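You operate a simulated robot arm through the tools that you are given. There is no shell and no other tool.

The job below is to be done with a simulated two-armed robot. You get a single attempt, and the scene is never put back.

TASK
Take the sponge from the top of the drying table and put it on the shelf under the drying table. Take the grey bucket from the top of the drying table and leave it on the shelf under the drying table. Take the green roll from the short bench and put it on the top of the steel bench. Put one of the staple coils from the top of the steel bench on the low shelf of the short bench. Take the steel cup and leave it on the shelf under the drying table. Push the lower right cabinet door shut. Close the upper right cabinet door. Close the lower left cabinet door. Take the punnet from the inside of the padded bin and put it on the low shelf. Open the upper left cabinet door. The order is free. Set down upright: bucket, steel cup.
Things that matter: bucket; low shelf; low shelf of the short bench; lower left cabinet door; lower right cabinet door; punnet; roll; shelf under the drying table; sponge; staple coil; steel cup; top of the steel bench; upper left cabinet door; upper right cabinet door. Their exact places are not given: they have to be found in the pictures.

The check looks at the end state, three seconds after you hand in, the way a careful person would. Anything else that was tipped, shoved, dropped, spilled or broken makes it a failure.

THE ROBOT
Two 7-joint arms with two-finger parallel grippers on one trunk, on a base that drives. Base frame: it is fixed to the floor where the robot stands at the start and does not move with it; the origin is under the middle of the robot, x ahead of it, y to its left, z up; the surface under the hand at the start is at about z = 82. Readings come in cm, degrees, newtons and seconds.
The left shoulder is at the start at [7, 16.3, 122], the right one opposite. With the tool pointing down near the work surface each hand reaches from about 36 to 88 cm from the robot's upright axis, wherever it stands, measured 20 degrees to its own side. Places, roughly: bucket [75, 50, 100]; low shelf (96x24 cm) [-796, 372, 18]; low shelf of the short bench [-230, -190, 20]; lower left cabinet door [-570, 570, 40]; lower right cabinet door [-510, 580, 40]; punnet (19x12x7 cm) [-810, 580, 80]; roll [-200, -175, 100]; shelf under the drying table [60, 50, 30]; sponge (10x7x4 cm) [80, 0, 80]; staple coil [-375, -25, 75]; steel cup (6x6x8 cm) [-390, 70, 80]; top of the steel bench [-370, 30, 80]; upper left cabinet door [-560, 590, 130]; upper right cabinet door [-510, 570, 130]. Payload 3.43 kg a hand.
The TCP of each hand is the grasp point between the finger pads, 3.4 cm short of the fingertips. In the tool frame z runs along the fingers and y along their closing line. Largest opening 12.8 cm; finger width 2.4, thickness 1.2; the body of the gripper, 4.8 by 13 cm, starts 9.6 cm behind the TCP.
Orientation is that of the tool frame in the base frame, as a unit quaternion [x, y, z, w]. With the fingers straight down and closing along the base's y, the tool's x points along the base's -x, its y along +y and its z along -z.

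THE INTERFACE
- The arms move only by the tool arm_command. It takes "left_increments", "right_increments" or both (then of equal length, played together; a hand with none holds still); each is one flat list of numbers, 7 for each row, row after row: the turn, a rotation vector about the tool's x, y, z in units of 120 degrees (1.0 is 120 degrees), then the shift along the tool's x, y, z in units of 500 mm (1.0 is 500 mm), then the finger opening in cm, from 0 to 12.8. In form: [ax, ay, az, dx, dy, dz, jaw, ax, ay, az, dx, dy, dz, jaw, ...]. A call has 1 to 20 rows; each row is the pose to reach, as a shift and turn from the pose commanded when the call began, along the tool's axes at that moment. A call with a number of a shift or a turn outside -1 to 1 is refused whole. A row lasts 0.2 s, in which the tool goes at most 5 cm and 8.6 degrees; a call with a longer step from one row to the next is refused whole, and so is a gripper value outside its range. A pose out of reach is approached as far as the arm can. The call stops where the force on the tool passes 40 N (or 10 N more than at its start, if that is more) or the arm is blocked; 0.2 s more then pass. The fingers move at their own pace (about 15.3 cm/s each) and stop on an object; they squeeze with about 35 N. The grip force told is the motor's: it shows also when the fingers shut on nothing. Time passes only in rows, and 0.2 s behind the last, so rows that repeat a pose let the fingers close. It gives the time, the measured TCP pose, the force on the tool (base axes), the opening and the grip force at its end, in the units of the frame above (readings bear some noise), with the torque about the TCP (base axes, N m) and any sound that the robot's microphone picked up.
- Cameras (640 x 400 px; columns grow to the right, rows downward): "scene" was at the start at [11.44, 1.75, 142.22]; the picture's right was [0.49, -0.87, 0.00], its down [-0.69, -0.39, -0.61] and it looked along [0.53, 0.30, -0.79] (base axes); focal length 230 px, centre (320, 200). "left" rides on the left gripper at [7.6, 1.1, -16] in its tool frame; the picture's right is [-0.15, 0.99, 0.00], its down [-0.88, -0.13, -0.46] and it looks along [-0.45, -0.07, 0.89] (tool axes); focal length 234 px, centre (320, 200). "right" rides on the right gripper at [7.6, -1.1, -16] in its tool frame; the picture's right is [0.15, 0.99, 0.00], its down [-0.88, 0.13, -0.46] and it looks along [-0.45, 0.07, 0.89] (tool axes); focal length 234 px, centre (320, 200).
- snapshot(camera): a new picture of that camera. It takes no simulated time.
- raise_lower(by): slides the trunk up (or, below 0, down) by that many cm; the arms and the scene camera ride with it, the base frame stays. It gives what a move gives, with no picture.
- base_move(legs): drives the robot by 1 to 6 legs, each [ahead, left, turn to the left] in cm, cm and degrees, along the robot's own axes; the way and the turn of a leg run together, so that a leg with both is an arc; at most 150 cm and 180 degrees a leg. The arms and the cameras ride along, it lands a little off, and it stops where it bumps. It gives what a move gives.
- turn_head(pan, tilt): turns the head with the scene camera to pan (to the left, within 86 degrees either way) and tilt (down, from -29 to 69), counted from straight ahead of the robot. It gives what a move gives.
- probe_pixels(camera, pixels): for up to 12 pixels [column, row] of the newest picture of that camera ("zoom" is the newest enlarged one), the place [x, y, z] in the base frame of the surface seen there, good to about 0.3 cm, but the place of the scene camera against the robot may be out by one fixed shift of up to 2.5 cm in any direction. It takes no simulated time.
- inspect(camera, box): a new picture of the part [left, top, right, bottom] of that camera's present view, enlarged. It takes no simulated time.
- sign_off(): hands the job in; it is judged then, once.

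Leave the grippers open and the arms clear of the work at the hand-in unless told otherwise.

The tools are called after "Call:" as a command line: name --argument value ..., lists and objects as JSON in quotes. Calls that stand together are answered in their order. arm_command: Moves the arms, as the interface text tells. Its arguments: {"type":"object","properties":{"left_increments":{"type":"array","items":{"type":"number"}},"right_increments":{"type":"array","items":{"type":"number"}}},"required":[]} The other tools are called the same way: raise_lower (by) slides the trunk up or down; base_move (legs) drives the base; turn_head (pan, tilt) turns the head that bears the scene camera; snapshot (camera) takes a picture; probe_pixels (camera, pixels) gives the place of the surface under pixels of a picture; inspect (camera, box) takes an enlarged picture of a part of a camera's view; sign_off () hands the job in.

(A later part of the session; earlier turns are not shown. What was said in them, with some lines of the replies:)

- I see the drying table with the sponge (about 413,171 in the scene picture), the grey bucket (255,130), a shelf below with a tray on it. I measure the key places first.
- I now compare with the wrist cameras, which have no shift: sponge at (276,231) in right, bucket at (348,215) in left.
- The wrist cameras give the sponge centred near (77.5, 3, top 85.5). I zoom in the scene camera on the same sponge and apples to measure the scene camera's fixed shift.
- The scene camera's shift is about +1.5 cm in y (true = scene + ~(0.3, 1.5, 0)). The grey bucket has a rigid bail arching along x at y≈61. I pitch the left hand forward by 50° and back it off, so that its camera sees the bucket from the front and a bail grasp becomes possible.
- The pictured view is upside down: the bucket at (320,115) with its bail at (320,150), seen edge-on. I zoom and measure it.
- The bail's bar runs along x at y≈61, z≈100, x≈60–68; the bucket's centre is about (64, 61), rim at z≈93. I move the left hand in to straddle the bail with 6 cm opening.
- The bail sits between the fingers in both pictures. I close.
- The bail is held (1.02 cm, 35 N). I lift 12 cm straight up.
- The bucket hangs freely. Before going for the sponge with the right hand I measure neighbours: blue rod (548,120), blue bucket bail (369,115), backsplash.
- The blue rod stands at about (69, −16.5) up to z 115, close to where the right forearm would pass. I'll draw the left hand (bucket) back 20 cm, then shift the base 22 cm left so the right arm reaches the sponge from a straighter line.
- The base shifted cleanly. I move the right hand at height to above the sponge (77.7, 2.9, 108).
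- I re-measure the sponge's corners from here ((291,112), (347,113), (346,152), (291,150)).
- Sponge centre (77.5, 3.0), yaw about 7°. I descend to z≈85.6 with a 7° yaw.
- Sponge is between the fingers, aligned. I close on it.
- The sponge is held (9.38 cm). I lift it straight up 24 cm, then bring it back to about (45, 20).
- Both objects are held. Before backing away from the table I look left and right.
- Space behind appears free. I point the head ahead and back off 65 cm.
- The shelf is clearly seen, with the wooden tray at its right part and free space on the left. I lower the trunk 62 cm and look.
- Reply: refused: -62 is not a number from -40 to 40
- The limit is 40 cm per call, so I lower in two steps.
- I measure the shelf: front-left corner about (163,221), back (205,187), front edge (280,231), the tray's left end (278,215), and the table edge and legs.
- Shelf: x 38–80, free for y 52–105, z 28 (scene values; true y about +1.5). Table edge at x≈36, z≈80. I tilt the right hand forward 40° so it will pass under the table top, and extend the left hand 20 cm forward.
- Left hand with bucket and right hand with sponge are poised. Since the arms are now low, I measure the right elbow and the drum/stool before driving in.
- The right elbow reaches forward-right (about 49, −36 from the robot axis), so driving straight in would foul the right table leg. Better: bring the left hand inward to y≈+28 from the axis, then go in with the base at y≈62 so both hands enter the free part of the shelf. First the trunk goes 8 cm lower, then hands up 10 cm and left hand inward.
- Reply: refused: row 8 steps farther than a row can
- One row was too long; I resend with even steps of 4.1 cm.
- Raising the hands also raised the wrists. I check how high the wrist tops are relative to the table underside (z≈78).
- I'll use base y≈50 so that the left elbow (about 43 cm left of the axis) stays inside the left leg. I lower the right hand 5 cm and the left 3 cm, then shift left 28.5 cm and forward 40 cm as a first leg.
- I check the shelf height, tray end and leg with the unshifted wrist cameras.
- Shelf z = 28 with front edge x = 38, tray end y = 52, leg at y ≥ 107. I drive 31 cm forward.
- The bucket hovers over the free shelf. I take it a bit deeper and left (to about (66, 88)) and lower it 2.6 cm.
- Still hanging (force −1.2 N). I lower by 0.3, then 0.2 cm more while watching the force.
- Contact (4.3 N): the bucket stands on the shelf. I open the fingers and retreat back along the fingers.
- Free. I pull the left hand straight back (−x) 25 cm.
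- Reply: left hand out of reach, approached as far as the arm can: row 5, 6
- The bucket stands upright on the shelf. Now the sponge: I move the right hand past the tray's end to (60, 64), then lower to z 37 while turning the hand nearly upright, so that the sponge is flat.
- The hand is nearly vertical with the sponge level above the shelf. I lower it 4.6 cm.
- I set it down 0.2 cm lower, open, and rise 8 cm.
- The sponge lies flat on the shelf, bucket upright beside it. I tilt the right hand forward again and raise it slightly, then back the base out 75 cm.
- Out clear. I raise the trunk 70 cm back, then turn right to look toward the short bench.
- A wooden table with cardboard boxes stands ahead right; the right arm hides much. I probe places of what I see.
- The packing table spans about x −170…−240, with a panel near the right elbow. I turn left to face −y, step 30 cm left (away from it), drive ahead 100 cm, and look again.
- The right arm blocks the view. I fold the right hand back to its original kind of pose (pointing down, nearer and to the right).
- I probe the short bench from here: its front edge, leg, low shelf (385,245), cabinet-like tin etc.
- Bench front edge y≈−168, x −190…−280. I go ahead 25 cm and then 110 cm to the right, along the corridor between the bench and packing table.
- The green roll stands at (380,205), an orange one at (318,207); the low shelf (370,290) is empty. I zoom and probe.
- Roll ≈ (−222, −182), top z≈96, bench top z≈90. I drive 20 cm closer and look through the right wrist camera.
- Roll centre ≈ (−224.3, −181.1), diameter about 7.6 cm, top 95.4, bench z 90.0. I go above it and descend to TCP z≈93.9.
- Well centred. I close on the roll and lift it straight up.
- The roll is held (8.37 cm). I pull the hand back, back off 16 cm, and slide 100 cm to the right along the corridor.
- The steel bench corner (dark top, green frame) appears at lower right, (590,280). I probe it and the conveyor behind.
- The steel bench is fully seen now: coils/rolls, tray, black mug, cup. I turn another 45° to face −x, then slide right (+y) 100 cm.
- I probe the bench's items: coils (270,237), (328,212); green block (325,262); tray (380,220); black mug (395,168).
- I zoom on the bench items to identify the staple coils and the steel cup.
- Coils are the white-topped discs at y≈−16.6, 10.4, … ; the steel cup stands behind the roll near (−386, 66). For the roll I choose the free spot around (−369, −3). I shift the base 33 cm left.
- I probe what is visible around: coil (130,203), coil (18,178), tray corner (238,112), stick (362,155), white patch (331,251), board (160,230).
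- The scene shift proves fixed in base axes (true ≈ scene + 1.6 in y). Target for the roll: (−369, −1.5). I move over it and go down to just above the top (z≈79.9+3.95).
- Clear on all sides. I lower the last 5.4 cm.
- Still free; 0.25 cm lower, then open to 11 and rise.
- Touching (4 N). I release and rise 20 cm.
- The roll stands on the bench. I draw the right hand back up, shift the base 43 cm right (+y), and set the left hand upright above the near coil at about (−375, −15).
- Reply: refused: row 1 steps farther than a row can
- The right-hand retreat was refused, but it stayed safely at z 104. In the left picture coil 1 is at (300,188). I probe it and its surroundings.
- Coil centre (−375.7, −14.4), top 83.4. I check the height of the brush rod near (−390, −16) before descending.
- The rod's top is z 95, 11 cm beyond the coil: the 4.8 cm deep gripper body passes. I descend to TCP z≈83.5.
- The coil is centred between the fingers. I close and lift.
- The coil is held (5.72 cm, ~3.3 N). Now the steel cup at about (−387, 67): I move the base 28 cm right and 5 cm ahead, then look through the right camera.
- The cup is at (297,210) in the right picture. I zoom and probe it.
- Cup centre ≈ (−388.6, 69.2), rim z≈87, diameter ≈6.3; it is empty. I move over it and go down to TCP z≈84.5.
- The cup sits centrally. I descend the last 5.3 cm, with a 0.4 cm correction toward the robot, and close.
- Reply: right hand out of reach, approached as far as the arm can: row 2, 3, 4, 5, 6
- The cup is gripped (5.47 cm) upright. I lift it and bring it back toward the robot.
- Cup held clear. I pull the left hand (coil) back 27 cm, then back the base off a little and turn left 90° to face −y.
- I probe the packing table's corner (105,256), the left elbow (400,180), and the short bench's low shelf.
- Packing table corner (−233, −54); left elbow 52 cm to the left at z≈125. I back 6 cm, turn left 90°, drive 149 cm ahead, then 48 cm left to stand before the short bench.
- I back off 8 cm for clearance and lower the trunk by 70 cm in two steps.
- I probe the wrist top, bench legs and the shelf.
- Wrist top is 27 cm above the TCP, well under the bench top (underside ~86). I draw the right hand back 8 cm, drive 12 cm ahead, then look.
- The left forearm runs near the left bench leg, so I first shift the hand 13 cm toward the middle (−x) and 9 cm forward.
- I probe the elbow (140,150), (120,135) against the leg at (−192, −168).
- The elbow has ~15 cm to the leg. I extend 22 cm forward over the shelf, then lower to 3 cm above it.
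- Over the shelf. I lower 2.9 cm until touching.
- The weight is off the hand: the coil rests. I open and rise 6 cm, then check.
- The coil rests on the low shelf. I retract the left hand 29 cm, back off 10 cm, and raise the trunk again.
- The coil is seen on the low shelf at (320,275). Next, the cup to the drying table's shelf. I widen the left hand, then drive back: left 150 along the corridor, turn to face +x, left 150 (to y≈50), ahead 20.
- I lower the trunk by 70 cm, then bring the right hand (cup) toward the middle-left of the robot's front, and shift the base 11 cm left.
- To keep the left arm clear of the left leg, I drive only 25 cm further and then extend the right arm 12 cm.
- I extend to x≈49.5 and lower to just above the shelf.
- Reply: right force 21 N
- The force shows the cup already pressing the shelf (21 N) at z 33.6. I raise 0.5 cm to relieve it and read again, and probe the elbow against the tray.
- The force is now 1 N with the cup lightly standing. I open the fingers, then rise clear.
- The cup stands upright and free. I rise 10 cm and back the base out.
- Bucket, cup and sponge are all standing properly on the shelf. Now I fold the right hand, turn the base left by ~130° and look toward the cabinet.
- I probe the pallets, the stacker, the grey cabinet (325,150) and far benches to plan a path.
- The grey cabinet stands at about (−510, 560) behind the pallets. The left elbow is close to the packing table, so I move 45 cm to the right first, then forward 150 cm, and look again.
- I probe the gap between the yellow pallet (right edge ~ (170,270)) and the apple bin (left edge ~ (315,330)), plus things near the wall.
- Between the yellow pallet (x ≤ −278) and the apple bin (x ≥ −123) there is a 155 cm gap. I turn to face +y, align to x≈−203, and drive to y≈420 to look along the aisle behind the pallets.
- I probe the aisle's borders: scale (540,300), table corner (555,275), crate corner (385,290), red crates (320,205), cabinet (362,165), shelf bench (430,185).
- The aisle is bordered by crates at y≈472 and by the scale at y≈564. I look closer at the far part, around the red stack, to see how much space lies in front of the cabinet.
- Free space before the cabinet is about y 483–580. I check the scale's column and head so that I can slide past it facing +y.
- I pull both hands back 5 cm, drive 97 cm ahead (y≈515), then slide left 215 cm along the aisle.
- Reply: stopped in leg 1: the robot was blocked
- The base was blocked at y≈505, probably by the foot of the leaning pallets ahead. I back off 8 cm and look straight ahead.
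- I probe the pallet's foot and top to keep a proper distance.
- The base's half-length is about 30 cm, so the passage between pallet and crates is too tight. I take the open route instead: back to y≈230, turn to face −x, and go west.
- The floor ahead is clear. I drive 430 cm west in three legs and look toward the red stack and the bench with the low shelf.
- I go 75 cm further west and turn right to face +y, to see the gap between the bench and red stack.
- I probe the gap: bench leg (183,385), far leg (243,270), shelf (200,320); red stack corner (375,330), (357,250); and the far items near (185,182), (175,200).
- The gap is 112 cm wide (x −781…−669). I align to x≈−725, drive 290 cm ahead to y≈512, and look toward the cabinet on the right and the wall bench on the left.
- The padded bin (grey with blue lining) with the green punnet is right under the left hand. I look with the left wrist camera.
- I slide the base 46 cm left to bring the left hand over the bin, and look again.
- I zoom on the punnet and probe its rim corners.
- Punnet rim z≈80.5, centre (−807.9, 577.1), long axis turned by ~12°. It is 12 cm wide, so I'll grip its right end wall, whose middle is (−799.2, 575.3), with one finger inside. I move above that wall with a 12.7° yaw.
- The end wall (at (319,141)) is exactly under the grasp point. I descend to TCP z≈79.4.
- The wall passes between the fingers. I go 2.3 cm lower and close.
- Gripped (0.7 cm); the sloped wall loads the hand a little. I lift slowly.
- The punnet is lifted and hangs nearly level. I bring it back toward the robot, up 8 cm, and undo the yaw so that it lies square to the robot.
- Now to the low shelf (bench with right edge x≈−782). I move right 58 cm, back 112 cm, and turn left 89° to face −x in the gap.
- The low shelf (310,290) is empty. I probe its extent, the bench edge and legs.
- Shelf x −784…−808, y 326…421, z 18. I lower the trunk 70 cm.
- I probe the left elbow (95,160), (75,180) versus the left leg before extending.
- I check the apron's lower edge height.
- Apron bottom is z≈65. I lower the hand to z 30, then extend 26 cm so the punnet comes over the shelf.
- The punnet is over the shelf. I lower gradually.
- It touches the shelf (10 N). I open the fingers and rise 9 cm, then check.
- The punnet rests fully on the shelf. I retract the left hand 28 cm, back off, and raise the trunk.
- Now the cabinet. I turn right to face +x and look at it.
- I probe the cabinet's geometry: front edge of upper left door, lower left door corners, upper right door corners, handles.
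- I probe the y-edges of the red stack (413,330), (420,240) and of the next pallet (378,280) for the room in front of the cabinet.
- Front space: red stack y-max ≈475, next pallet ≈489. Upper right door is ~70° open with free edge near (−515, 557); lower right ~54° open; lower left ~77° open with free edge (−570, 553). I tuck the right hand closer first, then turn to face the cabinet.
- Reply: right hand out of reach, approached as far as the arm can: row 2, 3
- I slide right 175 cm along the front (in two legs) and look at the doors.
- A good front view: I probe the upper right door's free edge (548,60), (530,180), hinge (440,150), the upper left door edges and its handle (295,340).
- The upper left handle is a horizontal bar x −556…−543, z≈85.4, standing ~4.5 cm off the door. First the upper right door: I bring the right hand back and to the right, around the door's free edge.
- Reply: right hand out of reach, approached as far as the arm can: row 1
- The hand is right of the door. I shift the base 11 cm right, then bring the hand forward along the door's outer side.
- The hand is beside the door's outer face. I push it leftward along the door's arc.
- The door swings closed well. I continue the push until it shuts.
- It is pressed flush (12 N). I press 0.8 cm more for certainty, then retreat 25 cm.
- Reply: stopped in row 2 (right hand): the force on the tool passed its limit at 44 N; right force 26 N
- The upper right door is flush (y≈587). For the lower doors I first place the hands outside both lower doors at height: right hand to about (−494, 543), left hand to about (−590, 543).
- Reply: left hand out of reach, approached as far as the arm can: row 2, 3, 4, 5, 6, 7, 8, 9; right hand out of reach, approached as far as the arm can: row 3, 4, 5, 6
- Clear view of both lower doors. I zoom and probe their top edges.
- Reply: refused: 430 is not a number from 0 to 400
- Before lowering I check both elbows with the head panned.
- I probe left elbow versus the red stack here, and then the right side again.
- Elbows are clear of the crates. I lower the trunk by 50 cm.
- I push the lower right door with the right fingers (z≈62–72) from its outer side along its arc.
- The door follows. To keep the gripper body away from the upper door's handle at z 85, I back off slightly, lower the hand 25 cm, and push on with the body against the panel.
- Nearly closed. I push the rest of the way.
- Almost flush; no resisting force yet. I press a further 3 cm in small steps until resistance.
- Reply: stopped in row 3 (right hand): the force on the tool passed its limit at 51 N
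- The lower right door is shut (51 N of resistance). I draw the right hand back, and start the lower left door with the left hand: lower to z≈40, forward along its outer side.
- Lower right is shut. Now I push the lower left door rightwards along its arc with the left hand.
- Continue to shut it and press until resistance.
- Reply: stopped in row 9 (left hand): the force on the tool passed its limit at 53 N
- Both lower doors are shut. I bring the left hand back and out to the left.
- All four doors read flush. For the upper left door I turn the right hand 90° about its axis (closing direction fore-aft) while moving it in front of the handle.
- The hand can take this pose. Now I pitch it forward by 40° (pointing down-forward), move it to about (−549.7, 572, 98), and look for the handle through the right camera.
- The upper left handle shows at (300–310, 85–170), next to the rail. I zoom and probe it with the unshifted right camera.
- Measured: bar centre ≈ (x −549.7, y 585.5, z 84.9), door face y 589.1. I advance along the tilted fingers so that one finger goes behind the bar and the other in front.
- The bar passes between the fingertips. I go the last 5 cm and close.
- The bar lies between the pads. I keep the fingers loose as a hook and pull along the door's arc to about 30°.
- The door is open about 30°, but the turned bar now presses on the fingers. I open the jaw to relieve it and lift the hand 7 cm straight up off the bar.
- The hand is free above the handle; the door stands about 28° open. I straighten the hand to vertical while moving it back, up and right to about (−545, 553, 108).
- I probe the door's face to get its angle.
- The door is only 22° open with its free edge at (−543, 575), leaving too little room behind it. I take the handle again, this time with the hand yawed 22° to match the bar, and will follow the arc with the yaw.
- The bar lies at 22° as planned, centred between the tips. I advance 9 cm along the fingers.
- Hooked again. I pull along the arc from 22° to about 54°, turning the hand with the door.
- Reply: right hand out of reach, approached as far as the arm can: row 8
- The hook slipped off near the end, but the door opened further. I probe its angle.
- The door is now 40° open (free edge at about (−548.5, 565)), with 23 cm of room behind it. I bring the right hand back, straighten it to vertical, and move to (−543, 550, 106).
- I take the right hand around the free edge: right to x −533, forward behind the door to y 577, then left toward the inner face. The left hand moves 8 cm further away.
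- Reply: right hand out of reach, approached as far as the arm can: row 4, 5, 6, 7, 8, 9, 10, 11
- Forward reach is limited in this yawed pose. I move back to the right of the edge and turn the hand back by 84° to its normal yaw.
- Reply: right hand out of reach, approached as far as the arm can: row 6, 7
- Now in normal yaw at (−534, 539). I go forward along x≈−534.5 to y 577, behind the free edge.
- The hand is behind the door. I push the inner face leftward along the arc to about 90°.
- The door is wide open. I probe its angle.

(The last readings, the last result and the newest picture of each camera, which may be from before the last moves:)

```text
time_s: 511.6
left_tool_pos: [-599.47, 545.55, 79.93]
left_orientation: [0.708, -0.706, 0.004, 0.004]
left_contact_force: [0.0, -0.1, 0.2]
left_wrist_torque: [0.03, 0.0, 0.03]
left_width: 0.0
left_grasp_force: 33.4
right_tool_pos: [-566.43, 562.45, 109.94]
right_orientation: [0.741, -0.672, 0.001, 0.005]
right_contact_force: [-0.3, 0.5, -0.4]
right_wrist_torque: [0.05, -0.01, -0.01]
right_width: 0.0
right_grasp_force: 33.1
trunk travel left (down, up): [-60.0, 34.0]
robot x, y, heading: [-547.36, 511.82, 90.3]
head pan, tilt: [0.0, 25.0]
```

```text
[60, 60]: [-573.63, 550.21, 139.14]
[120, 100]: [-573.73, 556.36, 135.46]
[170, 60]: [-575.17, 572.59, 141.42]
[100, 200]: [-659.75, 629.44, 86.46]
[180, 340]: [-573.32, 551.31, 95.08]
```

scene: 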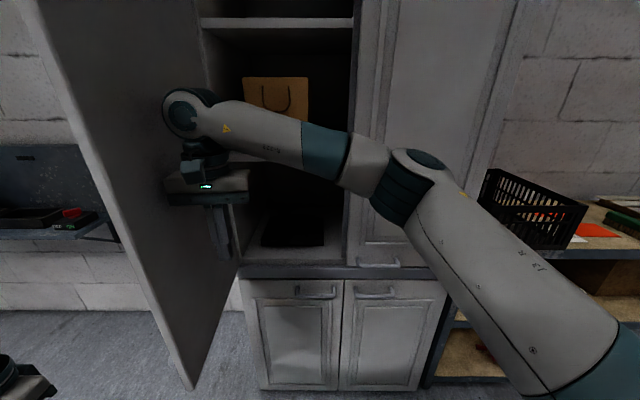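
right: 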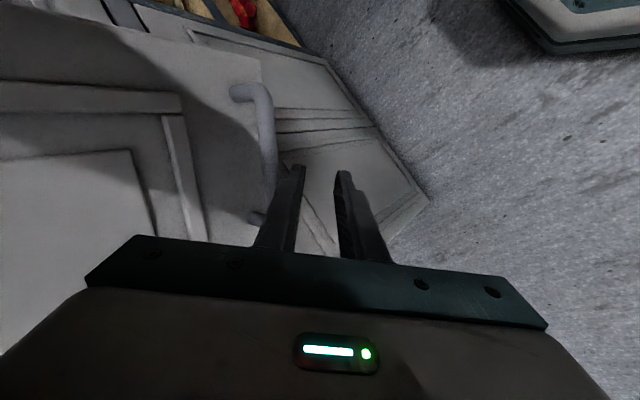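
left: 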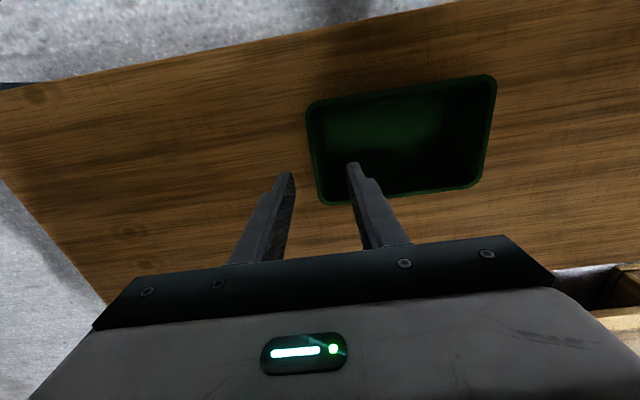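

The door stands at ~86°. I withdraw the right hand to the right and back, and open both grippers.

Call:
arm_command --right_increments '[0, 0, 0, 0.02, -0.08, 0, 0, 0, 0, 0, 0.05, -0.165, 0, 0, 0, 0, 0, 0.08, -0.25, 0, 0, 0, 0, 0, 0.11, -0.335, 0, 0, 0, 0, 0, 0.139, -0.409, 0, 0, 0, 0, 0, 0.2, -0.48, 0, 0, 0, 0, 0, 0.26, -0.55, 0, 2, 0, 0, 0, 0.33, -0.615, 0, 5, 0, 0, 0, 0.39, -0.67, 0, 8]' --left_increments '[0, 0, 0, 0, 0, 0, 0, 0, 0, 0, 0, 0, 0, 0, 0, 0, 0, 0, 0, 0, 0, 0, 0, 0, 0, 0, 0, 0, 0, 0, 0, 0, 0, 0, 2, 0, 0, 0, 0, 0, 0, 4, 0, 0, 0, 0, 0, 0, 6, 0, 0, 0, 0, 0, 0, 8, 0, 0, 0, 0, 0, 0, 8]'

Call:
turn_head --pan 0 --tilt 30

Call:
snapshot --camera "scene"

Call:
probe_pixels --camera "scene" --pixels '[[290, 330], [330, 330], [380, 330], [430, 330], [400, 100], [450, 100], [370, 150], [160, 300]]'

```text
time_s: 513.6
left_tool_pos: [-599.37, 545.46, 80.16]
left_orientation: [0.708, -0.706, 0.002, 0.005]
left_contact_force: [0.3, -0.5, 0.3]
left_wrist_torque: [0.04, 0.01, 0.02]
left_width: 7.99
left_grasp_force: 0.0
right_tool_pos: [-530.94, 546.42, 109.81]
right_orientation: [0.741, -0.671, 0.001, 0.004]
right_contact_force: [1.3, -0.2, 0.6]
right_wrist_torque: [0.03, 0.04, -0.02]
right_width: 8.0
right_grasp_force: 0.0
trunk travel left (down, up): [-60.0, 34.0]
robot x, y, heading: [-547.47, 512.13, 90.6]
head pan, tilt: [0.0, 25.0]
```

```text
time_s: 514.2
left_tool_pos: [-599.44, 545.6, 80.12]
left_orientation: [0.709, -0.705, 0.003, 0.005]
left_contact_force: [-0.2, -0.1, 0.1]
left_wrist_torque: [0.01, -0.01, 0.0]
left_width: 8.0
left_grasp_force: 0.0
right_tool_pos: [-531.16, 546.43, 109.82]
right_orientation: [0.741, -0.672, 0.002, 0.006]
right_contact_force: [1.0, 0.6, -0.2]
right_wrist_torque: [0.02, 0.01, 0.05]
right_width: 8.02
right_grasp_force: 0.1
trunk travel left (down, up): [-60.0, 34.0]
robot x, y, heading: [-547.39, 512.43, 90.1]
head pan, tilt: [0.0, 30.0]
```

```text
taken
```

scene: 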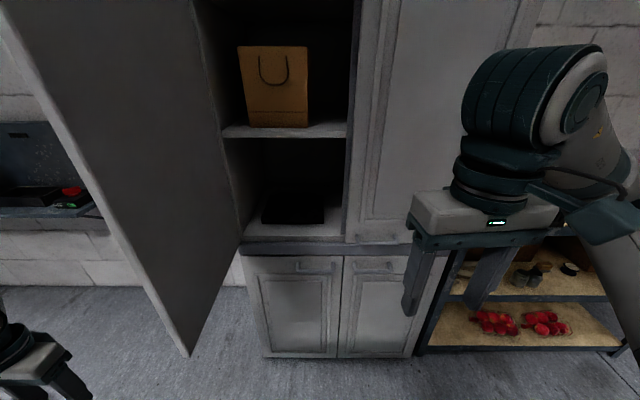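

```text
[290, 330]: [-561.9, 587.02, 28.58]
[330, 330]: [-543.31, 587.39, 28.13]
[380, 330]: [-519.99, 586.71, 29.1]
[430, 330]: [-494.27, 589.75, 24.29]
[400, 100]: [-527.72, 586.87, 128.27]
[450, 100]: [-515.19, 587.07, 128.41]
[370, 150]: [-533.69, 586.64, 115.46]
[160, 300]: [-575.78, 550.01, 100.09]
```

All is as asked: lower left, lower right and upper right doors are flush at y≈587, and the upper left stands at ~87°. The punnet, roll, coil, bucket, cup and sponge were each seen resting in their places. The grippers are open and the arms are clear, so I hand in.

Call:
sign_off

```text
The job is handed in.
```

I finished every item on the list and handed the job in. I don't have the check's verdict.

| Item | Result |
|---|---|
| Sponge | Lying flat on the shelf under the drying table |
| Bucket | Standing upright on the shelf under the drying table |
| Steel cup | Standing upright on the shelf under the drying table |
| Green roll | Standing on top of the steel bench |
| Staple coil | One coil (16 mm) on the low shelf of the short bench |
| Punnet | On the low shelf of the bench by the red crates |
| Lower right cabinet door | Shut; it measured flush with the cabinet front |
| Upper right cabinet door | Shut; it measured flush with the cabinet front |
| Lower left cabinet door | Shut; it measured flush with the cabinet front |
| Upper left cabinet door | Open to about 87° |

**Possible problem:** on the way to the cabinet the base was stopped once. It was most likely blocked by the foot of a wooden pallet leaning by the wall, near (−190, 535). I backed off at once. The pallet still looked as it had before, but I did not measure whether it moved.

I handed in with both grippers open and the arms clear of the cabinet. The robot is still standing in front of it.
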